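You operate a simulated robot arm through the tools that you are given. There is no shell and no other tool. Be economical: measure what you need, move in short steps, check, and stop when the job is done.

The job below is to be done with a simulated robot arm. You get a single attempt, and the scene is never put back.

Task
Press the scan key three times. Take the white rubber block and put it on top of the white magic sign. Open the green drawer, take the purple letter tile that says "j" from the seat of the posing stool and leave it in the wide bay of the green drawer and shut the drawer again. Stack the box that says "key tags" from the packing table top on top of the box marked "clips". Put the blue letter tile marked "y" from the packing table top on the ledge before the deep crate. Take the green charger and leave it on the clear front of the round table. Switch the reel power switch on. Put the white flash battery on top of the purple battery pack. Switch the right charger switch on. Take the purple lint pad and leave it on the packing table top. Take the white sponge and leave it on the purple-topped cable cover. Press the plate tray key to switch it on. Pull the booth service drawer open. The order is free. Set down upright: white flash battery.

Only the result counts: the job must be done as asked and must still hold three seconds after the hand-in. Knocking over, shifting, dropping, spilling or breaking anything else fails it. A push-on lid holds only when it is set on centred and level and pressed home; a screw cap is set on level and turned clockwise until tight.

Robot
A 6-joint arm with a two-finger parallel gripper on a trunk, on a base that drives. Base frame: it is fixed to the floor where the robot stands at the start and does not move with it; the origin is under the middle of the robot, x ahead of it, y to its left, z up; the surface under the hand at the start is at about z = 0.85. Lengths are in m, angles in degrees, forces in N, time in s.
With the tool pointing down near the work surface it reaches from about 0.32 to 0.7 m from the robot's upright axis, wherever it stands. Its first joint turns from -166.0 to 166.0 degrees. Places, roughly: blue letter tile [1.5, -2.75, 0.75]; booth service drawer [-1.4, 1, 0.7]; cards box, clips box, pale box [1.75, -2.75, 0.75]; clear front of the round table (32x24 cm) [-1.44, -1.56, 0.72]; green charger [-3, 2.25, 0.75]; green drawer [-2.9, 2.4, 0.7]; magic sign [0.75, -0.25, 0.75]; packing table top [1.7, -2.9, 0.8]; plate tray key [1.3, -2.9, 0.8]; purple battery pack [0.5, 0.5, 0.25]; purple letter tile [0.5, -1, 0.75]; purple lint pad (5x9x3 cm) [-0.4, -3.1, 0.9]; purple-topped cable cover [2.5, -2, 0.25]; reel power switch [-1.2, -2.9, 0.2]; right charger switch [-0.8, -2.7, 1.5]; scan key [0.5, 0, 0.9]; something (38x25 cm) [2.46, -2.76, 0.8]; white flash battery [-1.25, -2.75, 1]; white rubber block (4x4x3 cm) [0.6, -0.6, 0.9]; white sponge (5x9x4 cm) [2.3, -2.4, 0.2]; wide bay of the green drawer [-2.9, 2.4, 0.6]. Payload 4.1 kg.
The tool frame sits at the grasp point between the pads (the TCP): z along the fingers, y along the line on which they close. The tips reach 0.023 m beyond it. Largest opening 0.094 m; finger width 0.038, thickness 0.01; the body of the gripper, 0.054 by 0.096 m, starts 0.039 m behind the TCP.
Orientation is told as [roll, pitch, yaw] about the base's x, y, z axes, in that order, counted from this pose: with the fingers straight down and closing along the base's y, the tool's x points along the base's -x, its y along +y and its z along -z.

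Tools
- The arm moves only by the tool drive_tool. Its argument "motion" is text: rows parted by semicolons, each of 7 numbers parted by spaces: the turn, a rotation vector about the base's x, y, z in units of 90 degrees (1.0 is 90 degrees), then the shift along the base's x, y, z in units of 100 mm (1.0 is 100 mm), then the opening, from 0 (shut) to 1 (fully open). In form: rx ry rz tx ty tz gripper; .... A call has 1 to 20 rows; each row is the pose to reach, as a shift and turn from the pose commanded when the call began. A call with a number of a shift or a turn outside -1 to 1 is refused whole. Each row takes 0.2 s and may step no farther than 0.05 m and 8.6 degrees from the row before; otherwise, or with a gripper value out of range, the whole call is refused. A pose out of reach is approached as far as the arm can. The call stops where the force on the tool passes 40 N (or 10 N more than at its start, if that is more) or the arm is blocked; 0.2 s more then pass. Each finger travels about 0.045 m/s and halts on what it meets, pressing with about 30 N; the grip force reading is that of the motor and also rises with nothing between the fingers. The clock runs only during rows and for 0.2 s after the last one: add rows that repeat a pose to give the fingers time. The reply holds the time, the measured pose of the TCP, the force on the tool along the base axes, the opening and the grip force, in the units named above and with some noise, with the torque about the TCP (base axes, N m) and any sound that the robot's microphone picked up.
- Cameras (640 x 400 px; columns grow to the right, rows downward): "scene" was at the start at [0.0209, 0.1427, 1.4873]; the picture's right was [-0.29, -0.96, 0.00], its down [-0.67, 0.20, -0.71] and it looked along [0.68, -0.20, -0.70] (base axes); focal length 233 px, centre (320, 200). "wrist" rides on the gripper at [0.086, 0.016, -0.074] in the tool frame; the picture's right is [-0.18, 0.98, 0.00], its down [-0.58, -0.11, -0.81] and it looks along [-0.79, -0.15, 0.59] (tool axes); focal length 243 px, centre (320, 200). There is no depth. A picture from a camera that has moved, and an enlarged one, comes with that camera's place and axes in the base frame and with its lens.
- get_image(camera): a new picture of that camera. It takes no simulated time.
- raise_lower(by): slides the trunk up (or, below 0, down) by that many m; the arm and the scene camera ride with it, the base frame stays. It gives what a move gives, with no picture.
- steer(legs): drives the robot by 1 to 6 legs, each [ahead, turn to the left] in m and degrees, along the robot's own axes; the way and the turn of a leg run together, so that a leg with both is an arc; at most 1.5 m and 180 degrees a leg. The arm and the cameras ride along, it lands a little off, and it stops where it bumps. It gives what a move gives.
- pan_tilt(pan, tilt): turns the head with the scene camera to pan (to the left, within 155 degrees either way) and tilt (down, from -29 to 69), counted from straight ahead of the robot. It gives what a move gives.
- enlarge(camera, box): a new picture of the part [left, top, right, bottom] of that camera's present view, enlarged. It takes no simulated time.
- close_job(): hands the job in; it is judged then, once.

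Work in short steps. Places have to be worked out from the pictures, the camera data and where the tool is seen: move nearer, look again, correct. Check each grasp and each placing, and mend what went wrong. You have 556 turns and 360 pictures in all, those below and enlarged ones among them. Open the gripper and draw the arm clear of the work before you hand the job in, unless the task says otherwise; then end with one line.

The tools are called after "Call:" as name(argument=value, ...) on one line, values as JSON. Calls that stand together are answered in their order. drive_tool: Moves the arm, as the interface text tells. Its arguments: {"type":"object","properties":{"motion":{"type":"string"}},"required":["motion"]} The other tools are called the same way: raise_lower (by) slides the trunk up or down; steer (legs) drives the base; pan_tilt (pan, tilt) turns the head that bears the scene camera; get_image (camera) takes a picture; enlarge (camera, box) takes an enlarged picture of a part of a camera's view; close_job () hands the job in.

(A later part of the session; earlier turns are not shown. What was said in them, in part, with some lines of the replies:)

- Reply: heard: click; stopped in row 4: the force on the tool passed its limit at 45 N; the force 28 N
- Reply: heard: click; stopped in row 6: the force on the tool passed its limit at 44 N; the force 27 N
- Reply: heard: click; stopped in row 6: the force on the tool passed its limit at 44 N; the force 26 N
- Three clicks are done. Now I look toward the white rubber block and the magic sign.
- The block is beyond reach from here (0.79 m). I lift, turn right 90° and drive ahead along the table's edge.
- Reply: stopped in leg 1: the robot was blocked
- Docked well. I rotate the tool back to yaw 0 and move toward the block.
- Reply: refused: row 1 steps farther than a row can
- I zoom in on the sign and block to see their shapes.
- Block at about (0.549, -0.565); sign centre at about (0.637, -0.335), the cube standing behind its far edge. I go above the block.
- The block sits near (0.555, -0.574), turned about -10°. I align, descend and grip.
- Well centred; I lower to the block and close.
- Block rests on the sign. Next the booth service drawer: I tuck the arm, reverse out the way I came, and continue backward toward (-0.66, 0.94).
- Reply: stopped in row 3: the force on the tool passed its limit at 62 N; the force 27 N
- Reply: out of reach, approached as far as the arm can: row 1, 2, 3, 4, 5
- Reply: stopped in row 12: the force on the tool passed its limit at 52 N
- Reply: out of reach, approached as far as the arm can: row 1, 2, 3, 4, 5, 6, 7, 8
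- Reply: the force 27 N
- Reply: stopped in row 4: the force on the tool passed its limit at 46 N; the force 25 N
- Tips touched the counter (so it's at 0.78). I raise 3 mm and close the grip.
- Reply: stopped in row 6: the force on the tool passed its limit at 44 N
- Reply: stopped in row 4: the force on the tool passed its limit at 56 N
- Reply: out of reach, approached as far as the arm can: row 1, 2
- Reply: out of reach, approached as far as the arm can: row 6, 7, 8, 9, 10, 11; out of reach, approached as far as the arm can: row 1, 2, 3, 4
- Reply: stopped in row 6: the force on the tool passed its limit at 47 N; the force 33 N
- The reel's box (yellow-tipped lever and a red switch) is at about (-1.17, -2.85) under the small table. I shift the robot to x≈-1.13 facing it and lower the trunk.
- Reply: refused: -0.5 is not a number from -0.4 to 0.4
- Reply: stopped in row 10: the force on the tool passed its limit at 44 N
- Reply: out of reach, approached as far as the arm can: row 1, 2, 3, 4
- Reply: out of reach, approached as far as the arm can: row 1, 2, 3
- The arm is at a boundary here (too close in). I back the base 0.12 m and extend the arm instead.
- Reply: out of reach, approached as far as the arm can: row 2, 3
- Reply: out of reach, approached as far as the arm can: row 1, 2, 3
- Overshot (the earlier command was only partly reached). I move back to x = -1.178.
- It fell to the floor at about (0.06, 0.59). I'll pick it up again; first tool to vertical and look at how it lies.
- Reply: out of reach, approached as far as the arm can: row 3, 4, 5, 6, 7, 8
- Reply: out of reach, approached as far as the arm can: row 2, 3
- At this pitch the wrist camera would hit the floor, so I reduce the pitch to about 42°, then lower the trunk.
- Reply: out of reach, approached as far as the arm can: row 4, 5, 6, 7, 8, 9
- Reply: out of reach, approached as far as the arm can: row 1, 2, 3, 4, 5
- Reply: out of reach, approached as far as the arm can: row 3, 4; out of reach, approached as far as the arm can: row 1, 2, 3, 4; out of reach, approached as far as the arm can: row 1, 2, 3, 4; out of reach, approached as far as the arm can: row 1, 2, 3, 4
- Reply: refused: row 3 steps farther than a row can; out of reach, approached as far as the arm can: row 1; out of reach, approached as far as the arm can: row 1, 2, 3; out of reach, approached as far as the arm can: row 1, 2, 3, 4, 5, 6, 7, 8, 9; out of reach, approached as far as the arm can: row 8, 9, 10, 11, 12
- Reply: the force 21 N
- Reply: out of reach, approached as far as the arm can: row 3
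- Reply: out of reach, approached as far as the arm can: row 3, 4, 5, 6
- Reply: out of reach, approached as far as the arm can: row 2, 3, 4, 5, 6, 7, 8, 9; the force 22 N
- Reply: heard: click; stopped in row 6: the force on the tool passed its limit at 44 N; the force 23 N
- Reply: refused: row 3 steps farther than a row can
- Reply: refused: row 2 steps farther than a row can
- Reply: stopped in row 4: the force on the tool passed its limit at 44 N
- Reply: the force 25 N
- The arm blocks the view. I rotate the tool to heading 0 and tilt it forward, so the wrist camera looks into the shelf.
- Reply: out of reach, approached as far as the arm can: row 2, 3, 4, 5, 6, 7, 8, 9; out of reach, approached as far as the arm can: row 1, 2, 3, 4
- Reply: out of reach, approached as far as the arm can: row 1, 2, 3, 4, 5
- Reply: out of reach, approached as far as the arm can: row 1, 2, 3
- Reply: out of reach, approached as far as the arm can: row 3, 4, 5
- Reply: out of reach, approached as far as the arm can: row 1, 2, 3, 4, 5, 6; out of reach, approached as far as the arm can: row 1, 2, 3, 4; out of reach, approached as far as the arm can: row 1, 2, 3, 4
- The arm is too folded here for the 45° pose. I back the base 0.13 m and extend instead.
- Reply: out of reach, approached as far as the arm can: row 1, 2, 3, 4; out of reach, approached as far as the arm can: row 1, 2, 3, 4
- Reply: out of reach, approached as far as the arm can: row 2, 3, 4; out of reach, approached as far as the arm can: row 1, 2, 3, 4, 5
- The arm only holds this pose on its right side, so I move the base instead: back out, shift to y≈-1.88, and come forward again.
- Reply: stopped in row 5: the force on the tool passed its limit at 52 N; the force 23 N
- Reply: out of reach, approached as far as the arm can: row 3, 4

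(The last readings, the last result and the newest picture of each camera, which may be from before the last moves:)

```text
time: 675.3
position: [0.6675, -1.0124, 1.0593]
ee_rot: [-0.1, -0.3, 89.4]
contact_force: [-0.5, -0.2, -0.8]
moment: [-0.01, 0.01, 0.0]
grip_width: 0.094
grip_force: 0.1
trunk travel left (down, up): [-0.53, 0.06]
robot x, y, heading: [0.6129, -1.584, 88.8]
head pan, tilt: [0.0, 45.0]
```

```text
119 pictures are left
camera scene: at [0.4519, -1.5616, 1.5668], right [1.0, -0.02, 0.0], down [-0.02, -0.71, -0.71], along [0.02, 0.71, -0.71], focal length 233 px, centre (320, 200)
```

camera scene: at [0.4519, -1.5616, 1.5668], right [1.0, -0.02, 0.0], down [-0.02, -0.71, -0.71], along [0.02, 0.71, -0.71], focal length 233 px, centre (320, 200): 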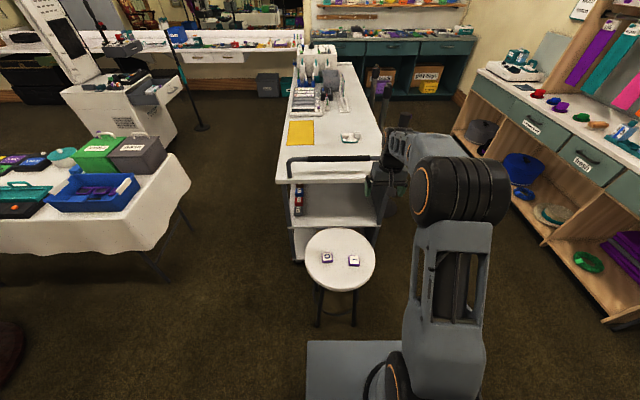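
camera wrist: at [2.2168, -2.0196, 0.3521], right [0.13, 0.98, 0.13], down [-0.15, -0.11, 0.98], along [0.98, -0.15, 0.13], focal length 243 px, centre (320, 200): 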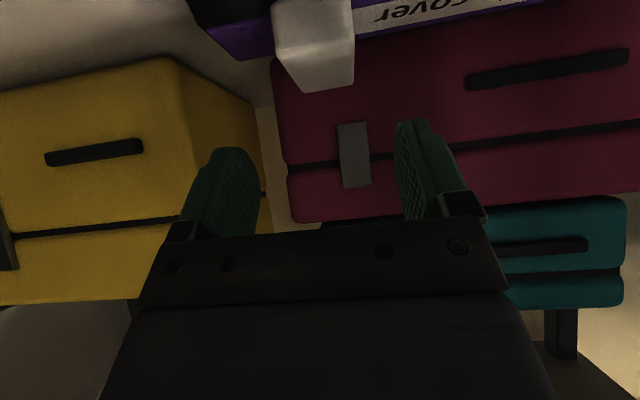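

Call:
enlarge(camera="scene", box=[300, 225, 390, 295])

Call:
get_image(camera="wrist")

```text
5.71 times, centred on (345, 260) of scene
camera zoom: at [0.4519, -1.5616, 1.5668], right [1.0, -0.02, 0.0], down [-0.02, -0.71, -0.71], along [0.02, 0.71, -0.71], focal length 1333 px, centre (177, -143)
```

zoom: 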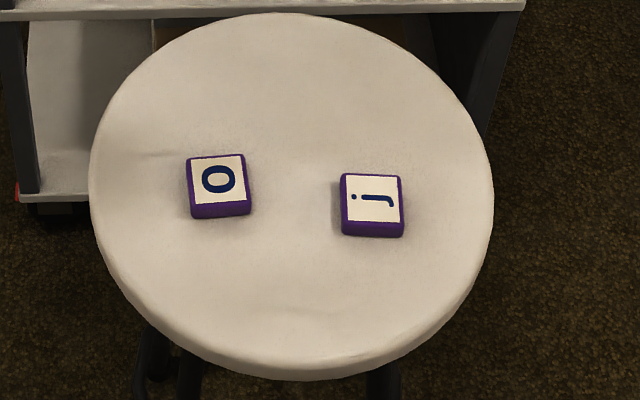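

```text
117 pictures are left
camera wrist: at [0.6517, -1.1018, 1.1337], right [-0.98, 0.2, 0.0], down [0.12, 0.58, 0.81], along [0.16, 0.79, -0.59], focal length 243 px, centre (320, 200)
```

wrist: 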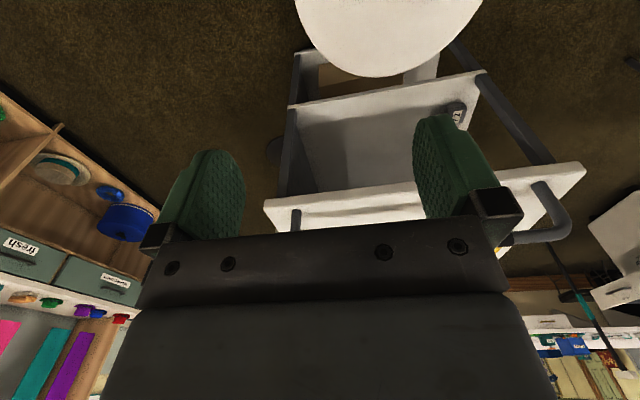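

The j tile is at about (0.607, -1.06). I move the gripper back and over to view it with the wrist camera.

Call:
drive_tool(motion="0 0 0 -0.2 -0.3 -0.2 1; 0 0 0 -0.4 -0.6 -0.4 1; 0 0 0 -0.6 -0.8 -0.7 1; 0 0 0 -0.6 -0.8 -1 1; 0 0 0 -0.6 -0.8 -1 1")

Call:
get_image(camera="wrist")

```text
time: 676.5
position: [0.6084, -1.0951, 0.9598]
ee_rot: [0.0, -0.4, 89.3]
contact_force: [0.0, -0.2, -0.4]
moment: [0.0, 0.0, -0.03]
grip_width: 0.0941
grip_force: 0.0
trunk travel left (down, up): [-0.53, 0.06]
robot x, y, heading: [0.617, -1.5861, 88.3]
head pan, tilt: [0.0, 45.0]
```

```text
116 pictures are left
camera wrist: at [0.5917, -1.1824, 1.0335], right [-0.98, 0.2, 0.0], down [0.12, 0.57, 0.81], along [0.16, 0.79, -0.59], focal length 243 px, centre (320, 200)
```

wrist: 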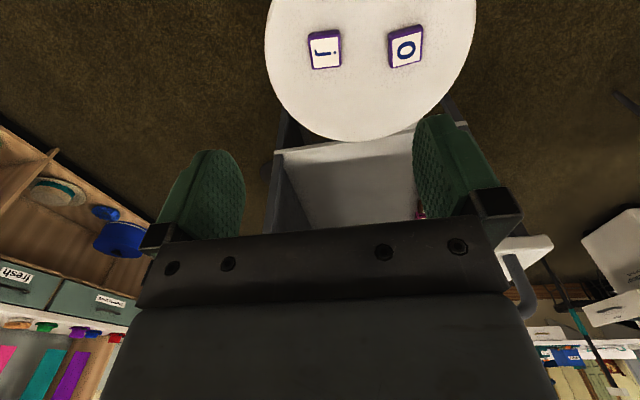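

Tile at (0.614, -1.034), top z≈0.668. Descending over it.

Call:
drive_tool(motion="0 0 -0.02 0.03 0.3 -0.3 1; 0 0 -0.055 0.06 0.5 -0.7 1; 0 0 -0.055 0.06 0.61 -1 1; 0 0 -0.055 0.06 0.61 -1 1")

Call:
drive_tool(motion="0 0 0 0 0 -0.4 1; 0 0 0 0 0 -0.8 1; 0 0 0 0 0 -1 0.9; 0 0 0 0 0 -1 0.9")

Call:
get_image(camera="wrist")

```text
time: 677.5
position: [0.6154, -1.0338, 0.8593]
ee_rot: [0.0, -0.4, 84.4]
contact_force: [0.3, 0.2, -0.1]
moment: [-0.03, -0.01, -0.02]
grip_width: 0.0941
grip_force: 0.1
trunk travel left (down, up): [-0.53, 0.06]
robot x, y, heading: [0.6138, -1.5838, 88.9]
head pan, tilt: [0.0, 45.0]
```

```text
time: 678.5
position: [0.6147, -1.0336, 0.7594]
ee_rot: [0.0, -0.4, 84.3]
contact_force: [0.6, -1.2, -0.7]
moment: [0.01, -0.02, 0.0]
grip_width: 0.0845
grip_force: 0.0
trunk travel left (down, up): [-0.53, 0.06]
robot x, y, heading: [0.6174, -1.5866, 88.8]
head pan, tilt: [0.0, 45.0]
```

```text
115 pictures are left
camera wrist: at [0.5906, -1.1192, 0.8333], right [-0.96, 0.28, 0.0], down [0.17, 0.56, 0.81], along [0.23, 0.78, -0.59], focal length 243 px, centre (320, 200)
```

wrist: 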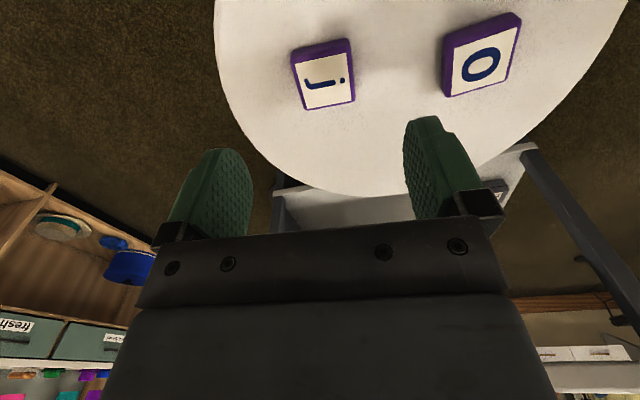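

Call:
drive_tool(motion="0 0 0 -0.02 0 -0.3 0.9; 0 0 0 -0.02 0 -0.6 0.9; 0 0 0 -0.02 0 -0.75 0.9; 0 0 0 -0.02 0 -0.8 0.9; 0 0 0 -0.02 0 -0.84 0.9; 0 0 0 -0.02 0 -0.88 0.9; 0 0 0 -0.02 0 -0.92 0.9")

```text
time: 680.1
position: [0.6127, -1.0345, 0.6675]
ee_rot: [0.0, -0.3, 84.2]
contact_force: [-0.1, 0.7, 0.5]
moment: [0.0, -0.01, -0.01]
grip_width: 0.0846
grip_force: 0.1
trunk travel left (down, up): [-0.53, 0.06]
robot x, y, heading: [0.6155, -1.5846, 88.7]
head pan, tilt: [0.0, 45.0]
```

Call:
drive_tool(motion="0 0 0 0 0 0 0.7; 0 0 0 0 0 0 0.4; 0 0 0 0 0 0 0.4; 0 0 0 0 0 0 0.4; 0 0 0 0 0 0 0.4; 0 0 0 0 0 0 0.4")

Call:
drive_tool(motion="0 0 0 0 0 0.4 0.4; 0 0 0 0 0 0.8 0.4; 0 0 0 0 0 1 0.4; 0 0 0 0 0 1 0.4")

Call:
get_image(camera="wrist")

```text
time: 681.5
position: [0.6131, -1.0335, 0.6679]
ee_rot: [0.0, -0.4, 84.4]
contact_force: [-0.2, -0.1, -0.2]
moment: [-0.01, 0.0, 0.0]
grip_width: 0.0376
grip_force: 0.1
trunk travel left (down, up): [-0.53, 0.06]
robot x, y, heading: [0.6178, -1.5847, 88.5]
head pan, tilt: [0.0, 45.0]
```

```text
time: 682.5
position: [0.613, -1.0338, 0.7679]
ee_rot: [0.0, -0.3, 84.3]
contact_force: [-0.2, 0.2, -0.2]
moment: [0.02, -0.01, -0.02]
grip_width: 0.0374
grip_force: 0.2
trunk travel left (down, up): [-0.53, 0.06]
robot x, y, heading: [0.6125, -1.5883, 88.5]
head pan, tilt: [0.0, 45.0]
```

```text
114 pictures are left
camera wrist: at [0.5881, -1.1189, 0.8421], right [-0.96, 0.28, 0.0], down [0.17, 0.56, 0.81], along [0.23, 0.78, -0.59], focal length 243 px, centre (320, 200)
```

wrist: 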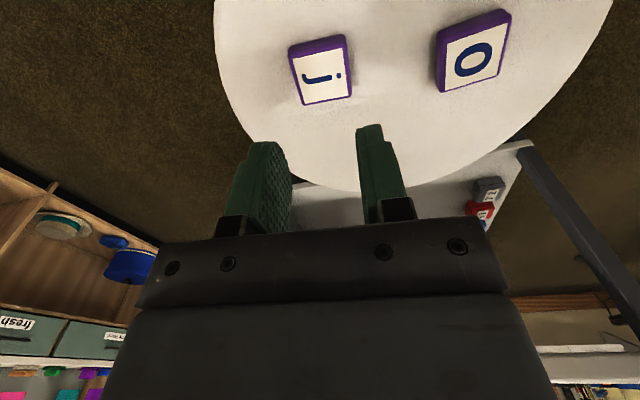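

The tile is lower than estimated (top ≈0.62, at (0.618, -1.015)). I reopen, correct, and go lower.

Call:
drive_tool(motion="0 0 0 0.05 0.1 0 0.7; 0 0 0 0.05 0.18 -0.2 0.95; 0 0 0 0.05 0.18 -0.5 0.95; 0 0 0 0.05 0.18 -0.8 0.95; 0 0 0 0.05 0.18 -0.8 0.95")

Call:
get_image(camera="wrist")

```text
time: 683.7
position: [0.6172, -1.0156, 0.6868]
ee_rot: [0.0, -0.3, 84.2]
contact_force: [-0.5, 0.2, -0.4]
moment: [0.0, 0.01, 0.01]
grip_width: 0.0891
grip_force: 0.1
trunk travel left (down, up): [-0.53, 0.06]
robot x, y, heading: [0.6116, -1.585, 88.5]
head pan, tilt: [0.0, 45.0]
```

```text
113 pictures are left
camera wrist: at [0.5934, -1.1006, 0.7606], right [-0.96, 0.28, 0.0], down [0.17, 0.56, 0.81], along [0.23, 0.78, -0.59], focal length 243 px, centre (320, 200)
```

wrist: 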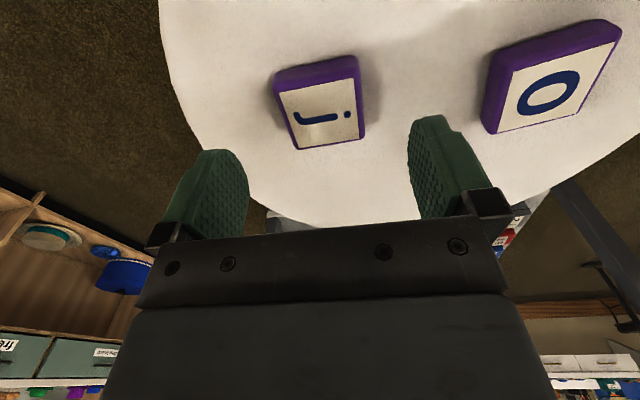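

Call:
drive_tool(motion="0 0 0 0 0.05 -0.3 0.95; 0 0 0 0 0.05 -0.45 0.95; 0 0 0 0 0.05 -0.55 0.95; 0 0 0 0 0.05 -0.6 0.95; 0 0 0 0 0.05 -0.64 0.95; 0 0 0 0 0.05 -0.68 0.95; 0 0 0 0 0.05 -0.72 0.95")

Call:
get_image(camera="wrist")

```text
time: 684.4
position: [0.6176, -1.0086, 0.6427]
ee_rot: [0.0, -0.5, 84.3]
contact_force: [-0.9, -7.6, 26.0]
moment: [-0.71, -0.41, -0.13]
grip_width: 0.089
grip_force: 0.1
trunk travel left (down, up): [-0.53, 0.06]
robot x, y, heading: [0.6161, -1.585, 88.6]
head pan, tilt: [0.0, 45.0]
stopped in row 3: the force on the tool passed its limit at 50 N (the readings are from after the stop); the commanded pose is now the measured one
```

```text
112 pictures are left
camera wrist: at [0.593, -1.0946, 0.7165], right [-0.96, 0.28, 0.0], down [0.17, 0.56, 0.81], along [0.23, 0.78, -0.58], focal length 243 px, centre (320, 200)
```

wrist: 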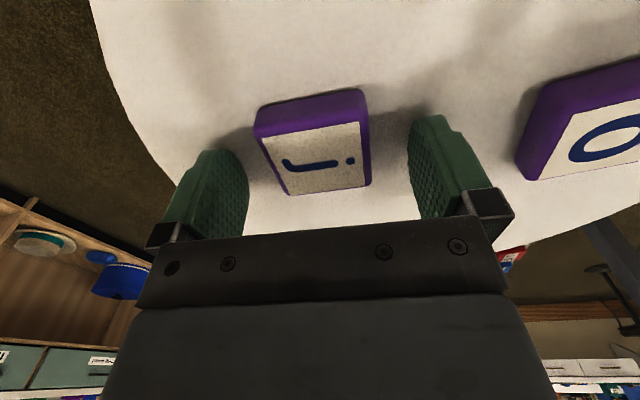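

Tips touch the seat (z≈0.62). Raise 3 mm and close.

Call:
drive_tool(motion="0 0 0 0 0.02 0.05 0.95; 0 0 0 0 0.02 0.05 0.7; 0 0 0 0 0.02 0.05 0.4; 0 0 0 0 0.02 0.05 0.4; 0 0 0 0 0.02 0.05 0.4; 0 0 0 0 0.02 0.05 0.4; 0 0 0 0 0.02 0.05 0.4")

Call:
drive_tool(motion="0 0 0 0 0 0.4 0.4; 0 0 0 0 0 0.8 0.4; 0 0 0 0 -0.1 1 0.4; 0 0 0 0 -0.1 1 0.4")

Call:
get_image(camera="wrist")

```text
time: 686.0
position: [0.6179, -1.0066, 0.6447]
ee_rot: [0.0, -0.4, 84.4]
contact_force: [-0.3, 0.2, 0.2]
moment: [-0.02, 0.01, 0.0]
grip_width: 0.0466
grip_force: 30.1
trunk travel left (down, up): [-0.53, 0.06]
robot x, y, heading: [0.6168, -1.5864, 88.4]
head pan, tilt: [0.0, 45.0]
```

```text
time: 687.0
position: [0.6168, -1.0174, 0.7452]
ee_rot: [0.0, -0.4, 84.2]
contact_force: [0.0, 0.3, -1.1]
moment: [0.02, 0.03, -0.04]
grip_width: 0.0467
grip_force: 29.9
trunk travel left (down, up): [-0.53, 0.06]
robot x, y, heading: [0.6194, -1.5878, 88.3]
head pan, tilt: [0.0, 45.0]
```

```text
111 pictures are left
camera wrist: at [0.5933, -1.1029, 0.819], right [-0.96, 0.28, 0.0], down [0.17, 0.56, 0.81], along [0.23, 0.78, -0.59], focal length 243 px, centre (320, 200)
```

wrist: 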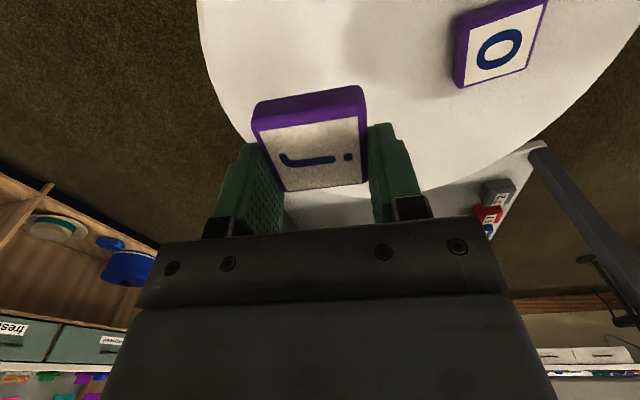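

The j tile is held. I raise and tuck, then drive back to the green drawer along the known route.

Call:
drive_tool(motion="0 0 0 0 -0.1 0.4 0.4; 0 0 0 0 -0.3 0.8 0.4; 0 0 0.03 0 -0.5 1 0.4; 0 0 0.05 0 -0.5 1 0.4")

Call:
drive_tool(motion="0 0 0 0 0 0.4 0.4; 0 0 0 0 0 0.8 0.4; 0 0 0 0 0 1 0.4; 0 0 0 0 0 1 0.4")

Call:
drive_tool(motion="0 0 0 0 0 0.4 0.4; 0 0 0 0 0 0.8 0.4; 0 0 0 0 0 1 0.4; 0 0 0 0 0 1 0.4")

Call:
steer(legs=[[-0.1, 0], [0, 91.5], [0.745, 0], [0, -90]])

Call:
steer(legs=[[1.4, 0], [0.6, 0]])

```text
time: 688.0
position: [0.6178, -1.0687, 0.8452]
ee_rot: [0.1, -0.3, 88.8]
contact_force: [0.0, 0.2, 0.1]
moment: [0.03, 0.01, 0.0]
grip_width: 0.0467
grip_force: 29.7
trunk travel left (down, up): [-0.53, 0.06]
robot x, y, heading: [0.6132, -1.5908, 88.6]
head pan, tilt: [0.0, 45.0]
```

```text
time: 689.0
position: [0.6176, -1.068, 0.9452]
ee_rot: [0.0, -0.4, 88.8]
contact_force: [0.1, 0.6, 0.2]
moment: [0.0, 0.01, 0.0]
grip_width: 0.0467
grip_force: 29.7
trunk travel left (down, up): [-0.53, 0.06]
robot x, y, heading: [0.6198, -1.5864, 88.7]
head pan, tilt: [0.0, 45.0]
```

```text
time: 690.0
position: [0.6174, -1.0668, 1.0445]
ee_rot: [0.1, -0.4, 88.8]
contact_force: [-0.3, 0.1, 0.3]
moment: [-0.01, -0.01, -0.06]
grip_width: 0.0467
grip_force: 30.4
trunk travel left (down, up): [-0.53, 0.06]
robot x, y, heading: [0.6143, -1.5865, 88.5]
head pan, tilt: [0.0, 45.0]
```

```text
time: 702.6
position: [-0.1483, -1.1736, 1.0447]
ee_rot: [0.0, -0.4, 90.5]
contact_force: [0.9, -1.0, 0.2]
moment: [-0.01, 0.03, -0.02]
grip_width: 0.0466
grip_force: 29.4
trunk travel left (down, up): [-0.53, 0.06]
robot x, y, heading: [-0.1342, -1.6932, 90.3]
head pan, tilt: [0.0, 45.0]
```

```text
time: 712.6
position: [-0.1539, 0.8383, 1.0449]
ee_rot: [0.0, -0.3, 90.4]
contact_force: [-0.7, -0.2, -0.3]
moment: [-0.02, 0.01, 0.02]
grip_width: 0.0468
grip_force: 29.0
trunk travel left (down, up): [-0.53, 0.06]
robot x, y, heading: [-0.1393, 0.3226, 90.3]
head pan, tilt: [0.0, 45.0]
```

While here I glance at the flash battery on the pack.

Call:
pan_tilt(pan=-60, tilt=60)

Call:
get_image(camera="scene")

Call:
steer(legs=[[0, 89.5], [1.4, 0], [1.31, 0], [0, -89.5], [0.8, 0]])

Call:
pan_tilt(pan=5, tilt=45)

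Call:
get_image(camera="scene")

```text
time: 713.9
position: [-0.1545, 0.8393, 1.0447]
ee_rot: [0.0, -0.4, 90.4]
contact_force: [-0.3, 0.4, -0.9]
moment: [0.0, 0.0, 0.0]
grip_width: 0.0468
grip_force: 30.6
trunk travel left (down, up): [-0.53, 0.06]
robot x, y, heading: [-0.1443, 0.3203, 90.0]
head pan, tilt: [-60.0, 60.0]
```

```text
110 pictures are left
camera scene: at [-0.2483, 0.2915, 1.5473], right [0.5, -0.86, 0.0], down [-0.75, -0.44, -0.5], along [0.43, 0.25, -0.87], focal length 233 px, centre (320, 200)
```

scene: 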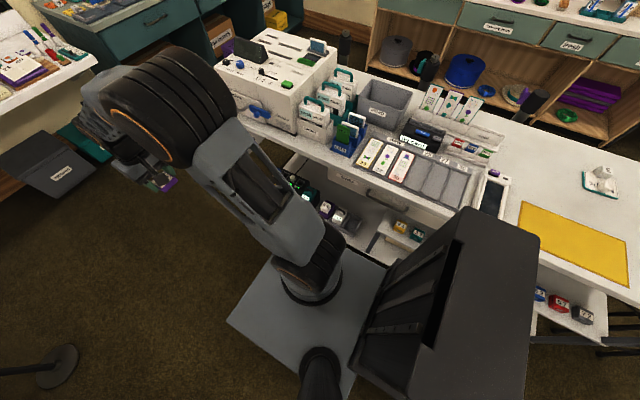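

```text
time: 738.5
position: [-2.8797, 1.6781, 1.0447]
ee_rot: [0.0, -0.4, 90.7]
contact_force: [-0.2, -0.6, -1.1]
moment: [-0.02, 0.03, 0.0]
grip_width: 0.0467
grip_force: 29.9
trunk travel left (down, up): [-0.53, 0.06]
robot x, y, heading: [-2.8604, 1.1593, 90.7]
head pan, tilt: [-60.0, 60.0]
```

```text
time: 739.9
position: [-2.8786, 1.6793, 1.044]
ee_rot: [0.0, -0.4, 90.8]
contact_force: [-0.7, -0.2, 0.1]
moment: [-0.02, 0.02, 0.0]
grip_width: 0.0469
grip_force: 29.7
trunk travel left (down, up): [-0.53, 0.06]
robot x, y, heading: [-2.8628, 1.1603, 90.9]
head pan, tilt: [5.0, 45.0]
```

```text
109 pictures are left
camera scene: at [-3.0346, 1.1785, 1.5668], right [1.0, 0.1, 0.0], down [0.07, -0.7, -0.71], along [-0.07, 0.7, -0.71], focal length 233 px, centre (320, 200)
```

scene: 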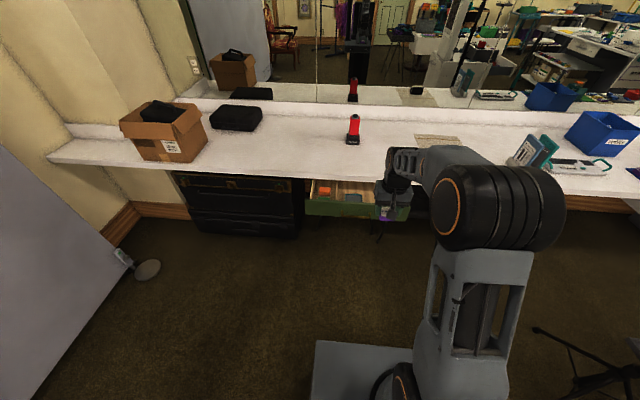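

The drawer is still open. I advance 0.36 m to bring the tile above the open drawer and look in.

Call:
steer(legs=[[0.34, 0]])

Call:
get_image(camera="wrist")

Call:
get_image(camera="scene")

```text
time: 742.1
position: [-2.8824, 2.0196, 1.0454]
ee_rot: [0.0, -0.3, 90.7]
contact_force: [0.6, -0.6, -0.3]
moment: [0.02, 0.0, 0.02]
grip_width: 0.0467
grip_force: 30.0
trunk travel left (down, up): [-0.53, 0.06]
robot x, y, heading: [-2.8649, 1.4999, 90.6]
head pan, tilt: [5.0, 45.0]
```

```text
108 pictures are left
camera wrist: at [-2.898, 1.9321, 1.1181], right [-0.99, 0.17, 0.0], down [0.1, 0.58, 0.81], along [0.14, 0.8, -0.59], focal length 243 px, centre (320, 200)
```

wrist: 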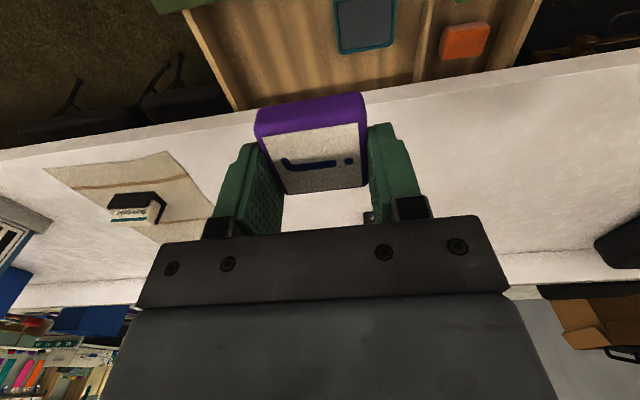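

```text
107 pictures are left
camera scene: at [-3.0385, 1.5198, 1.5668], right [1.0, 0.1, 0.0], down [0.07, -0.7, -0.71], along [-0.07, 0.7, -0.71], focal length 233 px, centre (320, 200)
```

scene: 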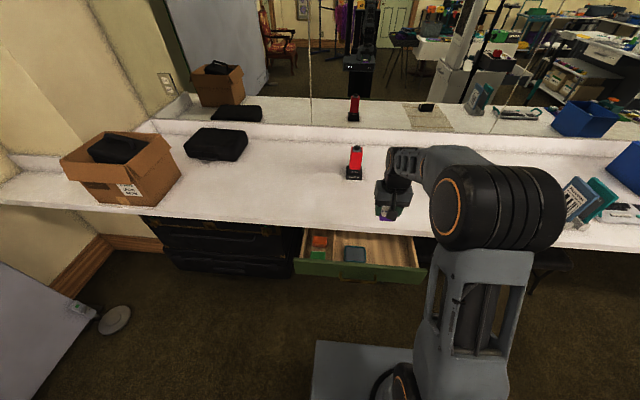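

The wide bay's free right part is around (-2.80, 2.08). I move there and descend.

Call:
drive_tool(motion="0 0 0 0.4 0.3 0 0.4; 0 0 0 0.8 0.55 -0.1 0.4; 0 0 0 0.8 0.55 -0.5 0.4; 0 0 0 0.8 0.55 -1 0.4; 0 0 0 0.8 0.55 -1 0.4")

Call:
drive_tool(motion="0 0 0 0 0 -0.4 0.4; 0 0 0 0 0 -0.8 0.4; 0 0 0 0 0 -1 0.4; 0 0 0 0 0 -1 0.4")

Call:
get_image(camera="wrist")

Call:
enlarge(camera="scene", box=[280, 180, 460, 310])

```text
time: 743.3
position: [-2.8031, 2.0752, 0.9452]
ee_rot: [0.1, -0.4, 90.8]
contact_force: [0.1, 0.5, -0.8]
moment: [0.01, -0.01, 0.01]
grip_width: 0.0467
grip_force: 29.8
trunk travel left (down, up): [-0.53, 0.06]
robot x, y, heading: [-2.8684, 1.5019, 91.0]
head pan, tilt: [5.0, 45.0]
```

```text
time: 744.3
position: [-2.8028, 2.0744, 0.8438]
ee_rot: [0.0, -0.4, 90.8]
contact_force: [-0.8, -0.9, 0.4]
moment: [-0.03, 0.0, 0.04]
grip_width: 0.0466
grip_force: 30.3
trunk travel left (down, up): [-0.53, 0.06]
robot x, y, heading: [-2.8652, 1.4982, 90.8]
head pan, tilt: [5.0, 45.0]
```

```text
106 pictures are left
camera wrist: at [-2.8174, 1.9868, 0.9171], right [-0.99, 0.17, 0.0], down [0.1, 0.58, 0.81], along [0.14, 0.8, -0.59], focal length 243 px, centre (320, 200)
```

wrist: 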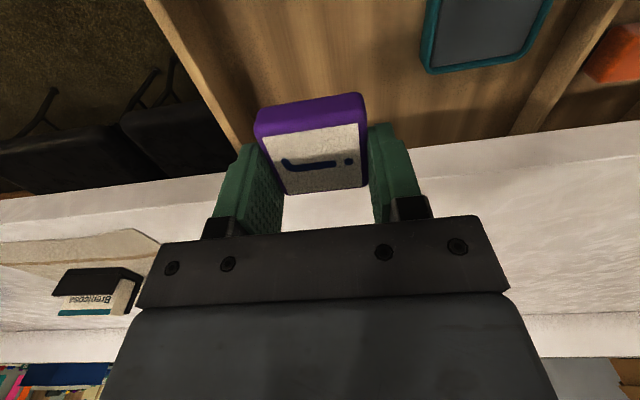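

```text
3.08 times, centred on (370, 245) of scene
camera zoom: at [-3.0384, 1.5194, 1.5668], right [1.0, 0.1, 0.0], down [0.07, -0.7, -0.71], along [-0.07, 0.7, -0.71], focal length 718 px, centre (166, 62)
```

zoom: 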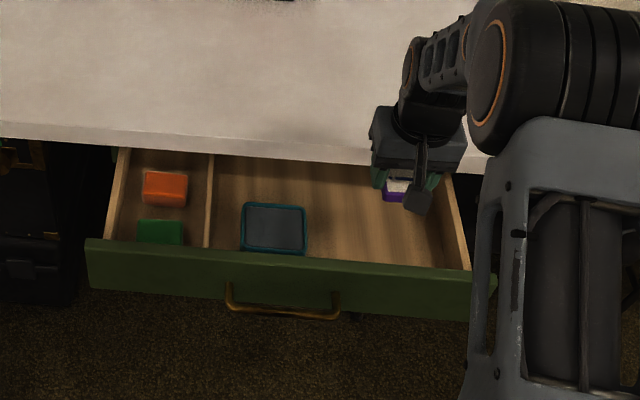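

Clear. Descending into the bay.

Call:
drive_tool(motion="0 0 0 0 -0.05 -0.4 0.4; 0 0 0 0 -0.05 -0.8 0.4; 0 0 0 0 -0.05 -1 0.4; 0 0 0 0 -0.05 -1 0.4")

Call:
drive_tool(motion="0 0 0 0 0 -0.2 0.4; 0 0 0 0 0 -0.35 0.4; 0 0 0 0 0 -0.45 0.4; 0 0 0 0 0 -0.55 0.4; 0 0 0 0 0 -0.6 0.4; 0 0 0 0 0 -0.65 0.4; 0 0 0 0 0 -0.7 0.4; 0 0 0 0 0 -0.75 0.4; 0 0 0 0 0 -0.8 0.4; 0 0 0 0 0 -0.85 0.4; 0 0 0 0 0 -0.9 0.4")

Call:
get_image(camera="wrist")

```text
time: 745.3
position: [-2.8022, 2.0705, 0.7445]
ee_rot: [0.0, -0.4, 90.7]
contact_force: [-0.4, 0.2, -0.2]
moment: [-0.02, -0.01, 0.01]
grip_width: 0.0465
grip_force: 30.0
trunk travel left (down, up): [-0.53, 0.06]
robot x, y, heading: [-2.8711, 1.5009, 90.4]
head pan, tilt: [5.0, 45.0]
```

```text
time: 747.3
position: [-2.8034, 2.0755, 0.6731]
ee_rot: [-0.1, -1.2, 91.0]
contact_force: [-1.5, 1.6, 18.6]
moment: [-0.51, 0.06, -0.06]
grip_width: 0.0469
grip_force: 30.2
trunk travel left (down, up): [-0.53, 0.06]
robot x, y, heading: [-2.866, 1.5031, 90.7]
head pan, tilt: [5.0, 45.0]
stopped in row 9: the force on the tool passed its limit at 46 N (the readings are from after the stop); the commanded pose is now the measured one
```

```text
104 pictures are left
camera wrist: at [-2.8176, 1.9868, 0.7457], right [-0.99, 0.17, 0.0], down [0.1, 0.57, 0.82], along [0.14, 0.81, -0.57], focal length 243 px, centre (320, 200)
```

wrist: 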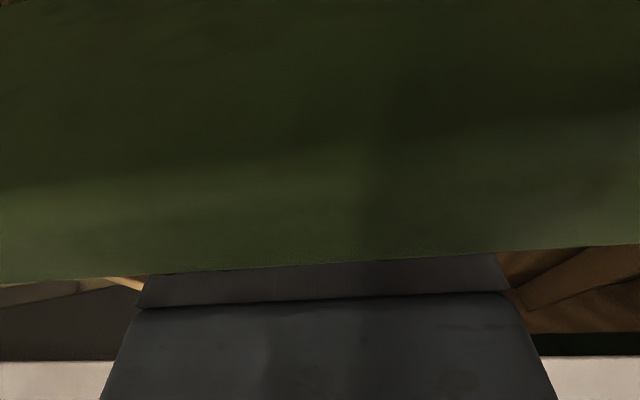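

Call:
enlarge(camera="scene", box=[320, 190, 460, 300])

```text
3.64 times, centred on (390, 245) of scene
camera zoom: at [-3.0388, 1.5181, 1.5668], right [1.0, 0.1, 0.0], down [0.07, -0.7, -0.71], along [-0.07, 0.7, -0.71], focal length 848 px, centre (66, 36)
```

zoom: 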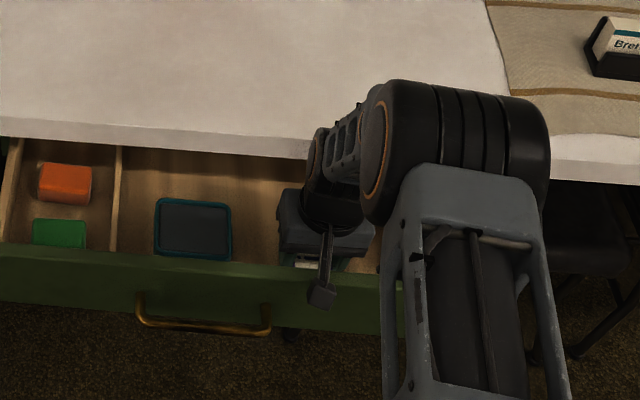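

The contact point fits the tile's rear edge on the bay floor. I ease, open, and lift out.

Call:
drive_tool(motion="0 0 0 0 0 0.02 0.5; 0 0 0 0 0 0.02 0.6; 0 0 0 0 0 0.02 0.7; 0 0 0 0 0 0.02 0.75; 0 0 0 0 0 0.02 0.75; 0 0 0 0 0 0.3 0.75; 0 0 0 0 0 0.7 0.75; 0 0 0 0 0 1 0.75; 0 0 0 0 0 1 0.75")

Call:
drive_tool(motion="0 0 0 0 0 0.4 0.75; 0 0 0 0 0 0.8 0.75; 0 0 0 0 0 1 0.75; 0 0 0 0 0 1 0.75")

Call:
get_image(camera="wrist")

```text
time: 749.3
position: [-2.8029, 2.0743, 0.7708]
ee_rot: [-0.1, -0.9, 90.8]
contact_force: [0.1, 0.1, -0.4]
moment: [-0.03, 0.01, 0.01]
grip_width: 0.0703
grip_force: 0.0
trunk travel left (down, up): [-0.53, 0.06]
robot x, y, heading: [-2.8711, 1.5017, 90.6]
head pan, tilt: [5.0, 45.0]
```

```text
time: 750.3
position: [-2.8029, 2.0735, 0.8722]
ee_rot: [0.0, -0.8, 90.9]
contact_force: [0.3, -0.9, 0.2]
moment: [-0.01, 0.0, -0.03]
grip_width: 0.0705
grip_force: 0.0
trunk travel left (down, up): [-0.53, 0.06]
robot x, y, heading: [-2.8679, 1.506, 90.9]
head pan, tilt: [5.0, 45.0]
```

```text
102 pictures are left
camera wrist: at [-2.8171, 1.9851, 0.9438], right [-0.99, 0.17, 0.0], down [0.1, 0.57, 0.82], along [0.14, 0.8, -0.58], focal length 243 px, centre (320, 200)
```

wrist: 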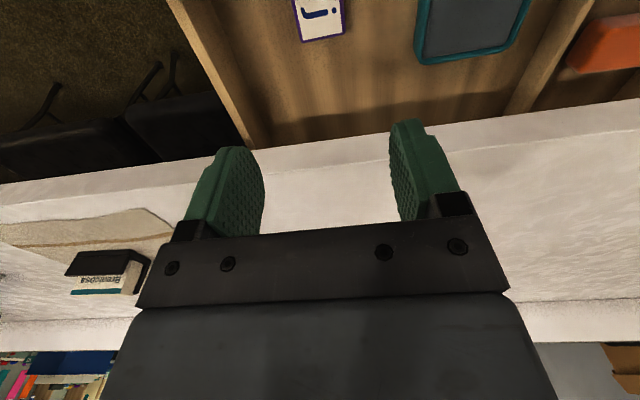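

The j tile lies flat in the wide bay. Now I close the gripper, bring it in front of the handle and push the drawer shut.

Call:
drive_tool(motion="0 0 0 -0.2 -0.4 0 0.5; 0 0 0 -0.4 -0.8 0 0.2; 0 0 0 -0.6 -1 0 0; 0 0 0 -0.7 -1 0 0; 0 0 0 -0.7 -1 0 0")

Call:
drive_tool(motion="0 0 0 -0.2 -0.4 0 0; 0 0 0 -0.4 -0.8 0 0; 0 0 0 -0.62 -1 0 0; 0 0 0 -0.62 -1 0 0")

Call:
drive_tool(motion="0 0 0 0 -0.2 -0.3 0; 0 0 0 0 -0.3 -0.7 0; 0 0 0 0 -0.3 -1 0; 0 0 0 0 -0.3 -1 0")

Call:
get_image(camera="wrist")

Call:
enlarge(camera="scene", box=[270, 200, 450, 330])

```text
time: 751.5
position: [-2.8736, 1.9727, 0.8715]
ee_rot: [-0.2, -1.0, 90.8]
contact_force: [-1.6, -0.2, -0.5]
moment: [0.0, -0.03, -0.01]
grip_width: 0.0
grip_force: 30.4
trunk travel left (down, up): [-0.53, 0.06]
robot x, y, heading: [-2.8657, 1.4998, 90.9]
head pan, tilt: [5.0, 45.0]
```

```text
time: 752.5
position: [-2.9337, 1.8733, 0.8717]
ee_rot: [0.0, -0.9, 91.0]
contact_force: [0.4, -0.1, -0.2]
moment: [0.01, 0.0, -0.01]
grip_width: 0.0002
grip_force: 30.4
trunk travel left (down, up): [-0.53, 0.06]
robot x, y, heading: [-2.8675, 1.5009, 90.6]
head pan, tilt: [5.0, 45.0]
```

```text
time: 753.5
position: [-2.9355, 1.8444, 0.7697]
ee_rot: [-0.1, -1.0, 90.8]
contact_force: [0.2, 0.0, 0.7]
moment: [-0.03, 0.0, -0.01]
grip_width: 0.0001
grip_force: 30.2
out of reach, approached as far as the arm can: row 3
trunk travel left (down, up): [-0.53, 0.06]
robot x, y, heading: [-2.8689, 1.5014, 90.7]
head pan, tilt: [5.0, 45.0]
```

```text
101 pictures are left
camera wrist: at [-2.9494, 1.7556, 0.8428], right [-0.99, 0.17, 0.0], down [0.1, 0.57, 0.81], along [0.14, 0.8, -0.58], focal length 243 px, centre (320, 200)
```

wrist: 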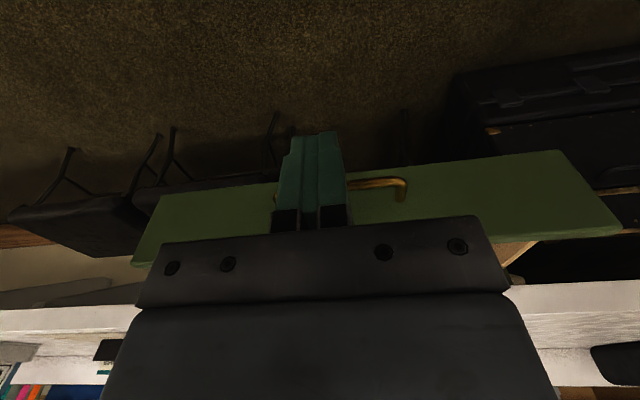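

```text
3.08 times, centred on (360, 265) of scene
camera zoom: at [-3.0385, 1.5194, 1.5668], right [1.0, 0.1, 0.0], down [0.07, -0.7, -0.71], along [-0.07, 0.7, -0.71], focal length 718 px, centre (197, 0)
```

zoom: 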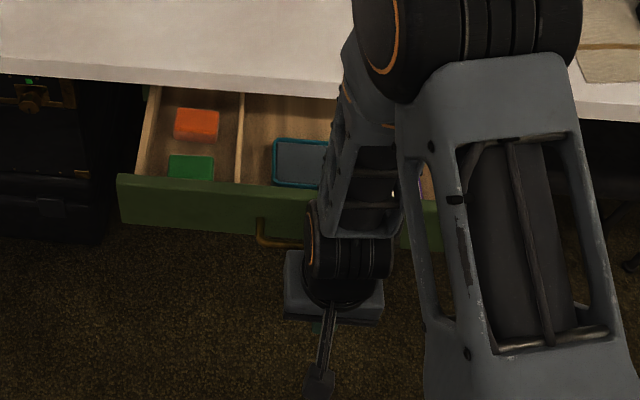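

I lower the trunk 9 cm so the fingers are level with the handle, then push.

Call:
raise_lower(by=-0.09)

Call:
drive_tool(motion="0 0 0 0 0.2 0 0; 0 0 0 0 0.4 0 0; 0 0 0 0 0.55 0 0; 0 0 0 0 0.65 0 0; 0 0 0 0 0.75 0 0; 0 0 0 0 0.85 0 0; 0 0 0 0 0.95 0 0; 0 0 0 0 1 0 0; 0 0 0 0 1 0 0")

Call:
enlarge(camera="scene", box=[270, 190, 450, 320])

```text
time: 754.7
position: [-2.9341, 1.8444, 0.6799]
ee_rot: [0.0, -0.9, 91.0]
contact_force: [-0.2, -0.4, 0.2]
moment: [0.01, -0.01, 0.01]
grip_width: 0.0
grip_force: 29.2
trunk travel left (down, up): [-0.44, 0.15]
robot x, y, heading: [-2.8685, 1.5022, 90.3]
head pan, tilt: [5.0, 45.0]
```

```text
time: 756.7
position: [-2.935, 1.9443, 0.6796]
ee_rot: [0.0, -0.9, 90.8]
contact_force: [-0.2, -0.1, -1.3]
moment: [-0.03, 0.0, 0.01]
grip_width: 0.0
grip_force: 30.5
trunk travel left (down, up): [-0.44, 0.15]
robot x, y, heading: [-2.8685, 1.4987, 90.7]
head pan, tilt: [5.0, 45.0]
```

```text
3.08 times, centred on (360, 255) of scene
camera zoom: at [-3.0384, 1.5192, 1.4768], right [1.0, 0.1, 0.0], down [0.07, -0.7, -0.71], along [-0.07, 0.7, -0.71], focal length 718 px, centre (197, 31)
```

zoom: 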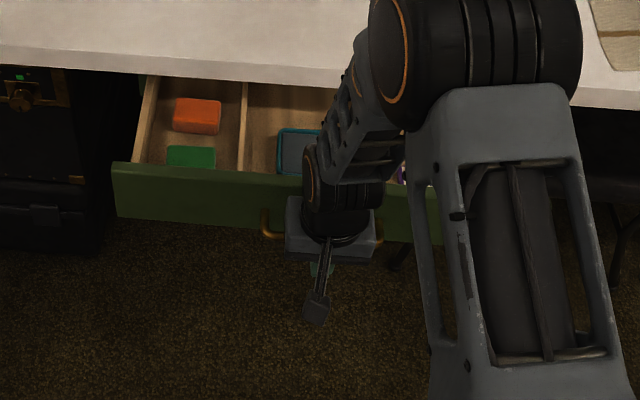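

The handle is being pushed. Continue.

Call:
drive_tool(motion="0 0 0 0 0.12 0 0; 0 0 0 0 0.24 0 0; 0 0 0 0 0.36 0 0; 0 0 0 0 0.48 0 0; 0 0 0 0 0.6 0 0; 0 0 0 0 0.72 0 0; 0 0 0 0 0.84 0 0; 0 0 0 0 0.95 0 0; 0 0 0 0 0.95 0 0")

Call:
drive_tool(motion="0 0 0 0 0.1 0 0; 0 0 0 0 0.2 0 0; 0 0 0 0 0.3 0 0; 0 0 0 0 0.4 0 0; 0 0 0 0 0.5 0 0; 0 0 0 0 0.6 0 0; 0 0 0 0 0.7 0 0; 0 0 0 0 0.8 0 0; 0 0 0 0 0.85 0 0; 0 0 0 0 0.9 0 0")

Call:
get_image(camera="scene")

Call:
get_image(camera="wrist")

```text
time: 758.7
position: [-2.9338, 2.0407, 0.6799]
ee_rot: [0.1, -0.8, 90.8]
contact_force: [0.1, -0.2, -0.5]
moment: [0.0, -0.03, 0.02]
grip_width: 0.0
grip_force: 30.2
trunk travel left (down, up): [-0.44, 0.15]
robot x, y, heading: [-2.8691, 1.5039, 90.9]
head pan, tilt: [5.0, 45.0]
```

```text
time: 760.6
position: [-2.9346, 2.111, 0.6794]
ee_rot: [-0.1, 0.2, 90.7]
contact_force: [0.5, -22.9, 9.7]
moment: [2.22, -0.15, -0.39]
grip_width: 0.0001
grip_force: 30.1
trunk travel left (down, up): [-0.44, 0.15]
robot x, y, heading: [-2.8661, 1.4975, 90.7]
head pan, tilt: [5.0, 45.0]
stopped in row 9: the force on the tool passed its limit at 50 N (the readings are from after the stop); the commanded pose is now the measured one
```

```text
98 pictures are left
camera scene: at [-3.0383, 1.515, 1.477], right [0.99, 0.1, 0.0], down [0.07, -0.7, -0.71], along [-0.07, 0.71, -0.71], focal length 233 px, centre (320, 200)
```

scene: 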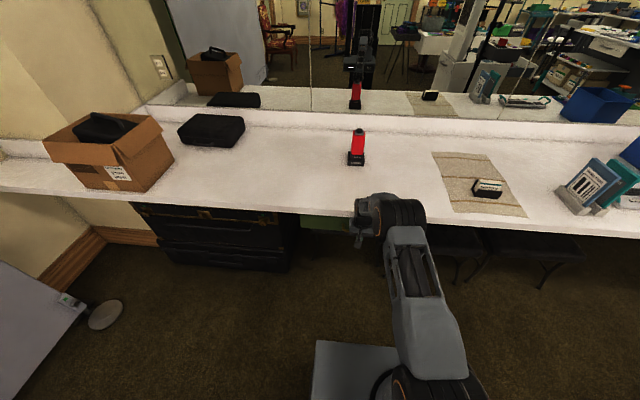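

```text
97 pictures are left
camera wrist: at [-2.9501, 2.0241, 0.7529], right [-0.99, 0.17, 0.0], down [0.1, 0.58, 0.8], along [0.14, 0.79, -0.59], focal length 243 px, centre (320, 200)
```

wrist: 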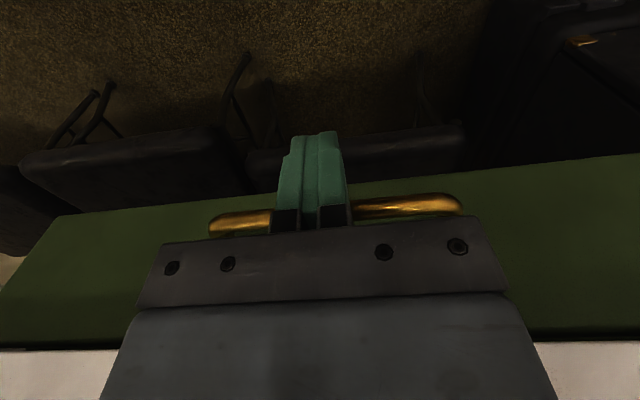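

The wrist met the counter edge with the drawer ~1.4 cm short of shut. I retreat, pitch the tool nearly horizontal and push the rest with the fingertips.

Call:
drive_tool(motion="0 0 0 0 -0.3 0 0; 0 0 0 0 -0.7 0 0; 0 0 0 0 -1 0 0; 0 0 0 0 -1 0 0")

Call:
steer(legs=[[-0.08, 0]])

Call:
drive_tool(motion="0.09 0 0 0 0.1 0 0; 0.18 0 0 0 0.2 0 0; 0.27 0 0 0 0.3 0 0; 0.36 0 0 0 0.4 0 0; 0.45 0 0 0 0.5 0 0; 0.54 0 0 0 0.6 0 0; 0.63 0 0 0 0.7 0 0; 0.72 0 0 0 0.7 0 0; 0.8 0 0 0 0.7 0 0; 0.8 0 0 0 0.7 0 0")

Call:
get_image(camera="wrist")

```text
time: 761.6
position: [-2.9345, 2.0133, 0.6767]
ee_rot: [0.0, -0.1, 90.9]
contact_force: [0.5, -0.3, -0.1]
moment: [-0.01, -0.04, 0.0]
grip_width: 0.0
grip_force: 29.8
trunk travel left (down, up): [-0.44, 0.15]
robot x, y, heading: [-2.8676, 1.5006, 90.8]
head pan, tilt: [5.0, 45.0]
```

```text
time: 762.6
position: [-2.9328, 1.9329, 0.6763]
ee_rot: [0.0, 0.0, 90.8]
contact_force: [-1.1, 0.3, -0.1]
moment: [0.0, 0.03, 0.0]
grip_width: 0.0001
grip_force: 29.2
trunk travel left (down, up): [-0.44, 0.15]
robot x, y, heading: [-2.8629, 1.417, 90.7]
head pan, tilt: [5.0, 45.0]
```

```text
time: 764.8
position: [-2.9521, 2.0292, 0.6824]
ee_rot: [-15.2, -71.0, 104.1]
contact_force: [0.6, 0.1, -1.5]
moment: [-0.01, -0.01, 0.0]
grip_width: 0.0002
grip_force: 29.4
out of reach, approached as far as the arm can: row 3, 4, 5, 6, 7, 8, 9, 10
trunk travel left (down, up): [-0.44, 0.15]
robot x, y, heading: [-2.8641, 1.4187, 90.6]
head pan, tilt: [5.0, 45.0]
```

```text
96 pictures are left
camera wrist: at [-2.9629, 1.9313, 0.6226], right [-0.99, 0.06, 0.09], down [0.04, -0.58, 0.81], along [0.1, 0.81, 0.58], focal length 243 px, centre (320, 200)
```

wrist: 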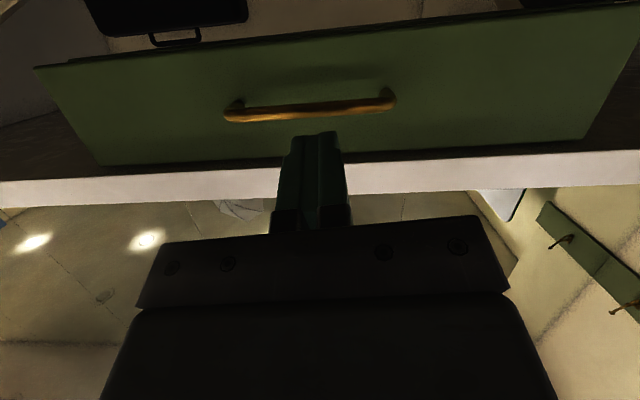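

Tips are level with the bar. Pushing forward until the stop.

Call:
drive_tool(motion="0 0 0 0.1 0.2 0 0; 0 0 0 0.1 0.4 0 0; 0 0 0 0.1 0.55 0 0; 0 0 0 0.1 0.65 0 0; 0 0 0 0.1 0.7 0 0; 0 0 0 0.1 0.75 0 0; 0 0 0 0.1 0.8 0 0; 0 0 0 0.1 0.85 0 0; 0 0 0 0.1 0.9 0 0; 0 0 0 0.1 0.95 0 0; 0 0 0 0.1 1 0 0")

Call:
get_image(camera="wrist")

```text
time: 767.2
position: [-2.9421, 2.131, 0.682]
ee_rot: [-15.5, -70.9, 103.8]
contact_force: [0.1, 0.4, 0.4]
moment: [-0.01, 0.0, 0.01]
grip_width: 0.0002
grip_force: 30.2
out of reach, approached as far as the arm can: row 1, 2, 3, 4, 5, 6, 7, 8, 9
trunk travel left (down, up): [-0.44, 0.15]
robot x, y, heading: [-2.8679, 1.4198, 90.8]
head pan, tilt: [5.0, 45.0]
```

```text
95 pictures are left
camera wrist: at [-2.9541, 2.0316, 0.623], right [-0.99, 0.08, 0.09], down [0.03, -0.58, 0.81], along [0.11, 0.81, 0.57], focal length 243 px, centre (320, 200)
```

wrist: 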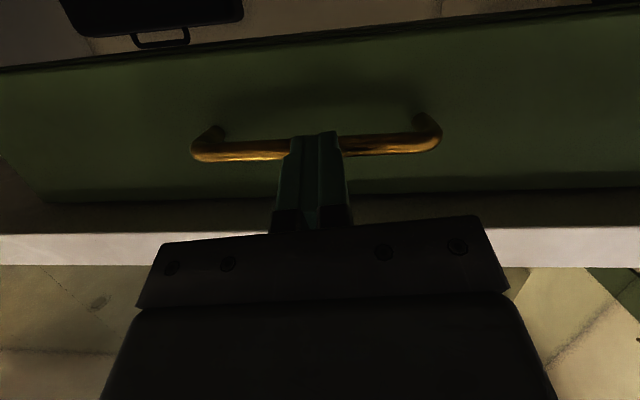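

Call:
drive_tool(motion="0 0 0 0 0.05 0 0; 0 0 0 0 0.1 0 0; 0 0 0 0 0.15 0 0; 0 0 0 0 0.2 0 0; 0 0 0 0 0.25 0 0; 0 0 0 0 0.3 0 0; 0 0 0 0 0.35 0 0; 0 0 0 0 0.4 0 0")

Call:
get_image(camera="wrist")

```text
time: 767.8
position: [-2.9422, 2.1325, 0.6827]
ee_rot: [-15.6, -70.7, 104.0]
contact_force: [2.8, -27.7, 18.4]
moment: [0.31, 0.08, 0.15]
grip_width: 0.0
grip_force: 30.7
trunk travel left (down, up): [-0.44, 0.15]
robot x, y, heading: [-2.8654, 1.4153, 90.6]
head pan, tilt: [5.0, 45.0]
stopped in row 2: the force on the tool passed its limit at 47 N (the readings are from after the stop); the commanded pose is now the measured one
```

```text
94 pictures are left
camera wrist: at [-2.9541, 2.0336, 0.6231], right [-0.99, 0.07, 0.09], down [0.03, -0.58, 0.82], along [0.11, 0.81, 0.57], focal length 243 px, centre (320, 200)
```

wrist: 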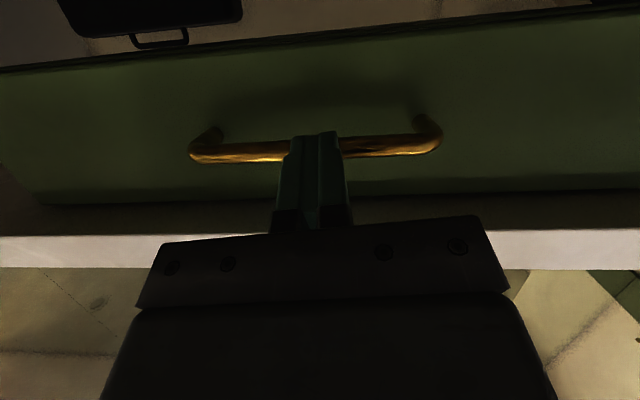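

The drawer is at its stop. I retreat and check that it is shut.

Call:
drive_tool(motion="0 0 0 0 -0.3 0 0; 0 0 0 0 -0.6 0 0; 0 0 0 0 -1 0 0; 0 0 0 0 -1 0 0")

Call:
steer(legs=[[-0.35, 0]])

Call:
pan_tilt(pan=5, tilt=30)

Call:
get_image(camera="scene")

Call:
get_image(camera="wrist")

```text
time: 768.8
position: [-2.9433, 2.0354, 0.6807]
ee_rot: [-15.6, -70.4, 103.8]
contact_force: [-0.4, -0.3, -1.2]
moment: [-0.02, 0.0, -0.06]
grip_width: 0.0
grip_force: 30.1
trunk travel left (down, up): [-0.44, 0.15]
robot x, y, heading: [-2.8682, 1.4216, 90.8]
head pan, tilt: [5.0, 45.0]
```

```text
time: 771.1
position: [-2.9366, 1.6855, 0.6789]
ee_rot: [-15.6, -70.3, 103.5]
contact_force: [0.0, 0.2, 0.0]
moment: [-0.04, 0.0, 0.02]
grip_width: 0.0
grip_force: 30.4
trunk travel left (down, up): [-0.44, 0.15]
robot x, y, heading: [-2.8575, 1.0674, 90.4]
head pan, tilt: [5.0, 45.0]
```

```text
time: 771.8
position: [-2.9381, 1.6847, 0.6804]
ee_rot: [-15.6, -70.3, 103.6]
contact_force: [-0.2, 0.2, 0.4]
moment: [0.01, 0.02, 0.0]
grip_width: 0.0
grip_force: 29.4
trunk travel left (down, up): [-0.44, 0.15]
robot x, y, heading: [-2.8654, 1.0676, 90.8]
head pan, tilt: [5.0, 30.0]
```

```text
93 pictures are left
camera scene: at [-3.0337, 1.0974, 1.4996], right [1.0, 0.1, 0.0], down [0.05, -0.5, -0.86], along [-0.08, 0.86, -0.5], focal length 233 px, centre (320, 200)
```

scene: 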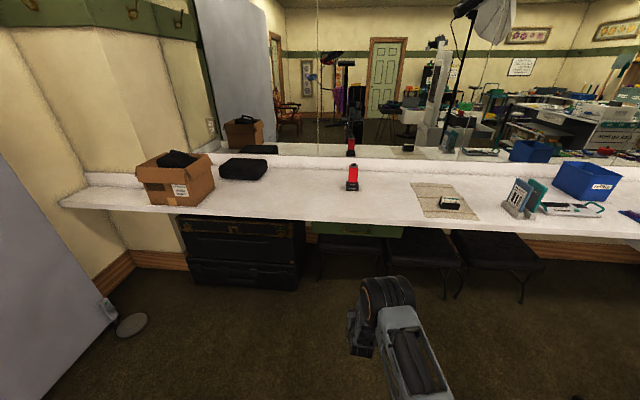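

```text
92 pictures are left
camera wrist: at [-2.9502, 1.5852, 0.6206], right [-0.99, 0.08, 0.08], down [0.02, -0.57, 0.82], along [0.11, 0.81, 0.57], focal length 243 px, centre (320, 200)
```

wrist: 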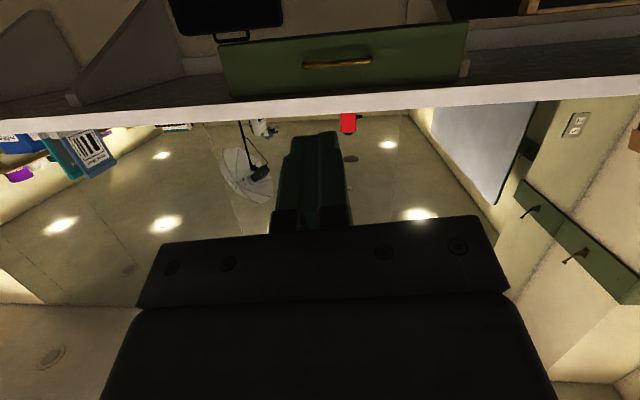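

The drawer is shut. Everything is done; I open the gripper with the arm clear of the work and hand in.

Call:
drive_tool(motion="0 0 0 0 0 0 0.3; 0 0 0 0 0 0 0.6; 0 0 0 0 0 0 1; 0 0 0 0 0 0 1; 0 0 0 0 0 0 1; 0 0 0 0 0 0 1")

```text
time: 773.2
position: [-2.9374, 1.6846, 0.6796]
ee_rot: [-15.6, -70.3, 103.5]
contact_force: [0.7, -0.3, -0.1]
moment: [-0.04, 0.02, -0.02]
grip_width: 0.0938
grip_force: 0.1
trunk travel left (down, up): [-0.44, 0.15]
robot x, y, heading: [-2.861, 1.0658, 90.8]
head pan, tilt: [5.0, 30.0]
```

Call:
close_job()

```text
The job is handed in.
```

All thirteen parts of the job are done and handed in; the white flash battery slipped to the floor on the first try and was then placed upright on the purple battery pack.
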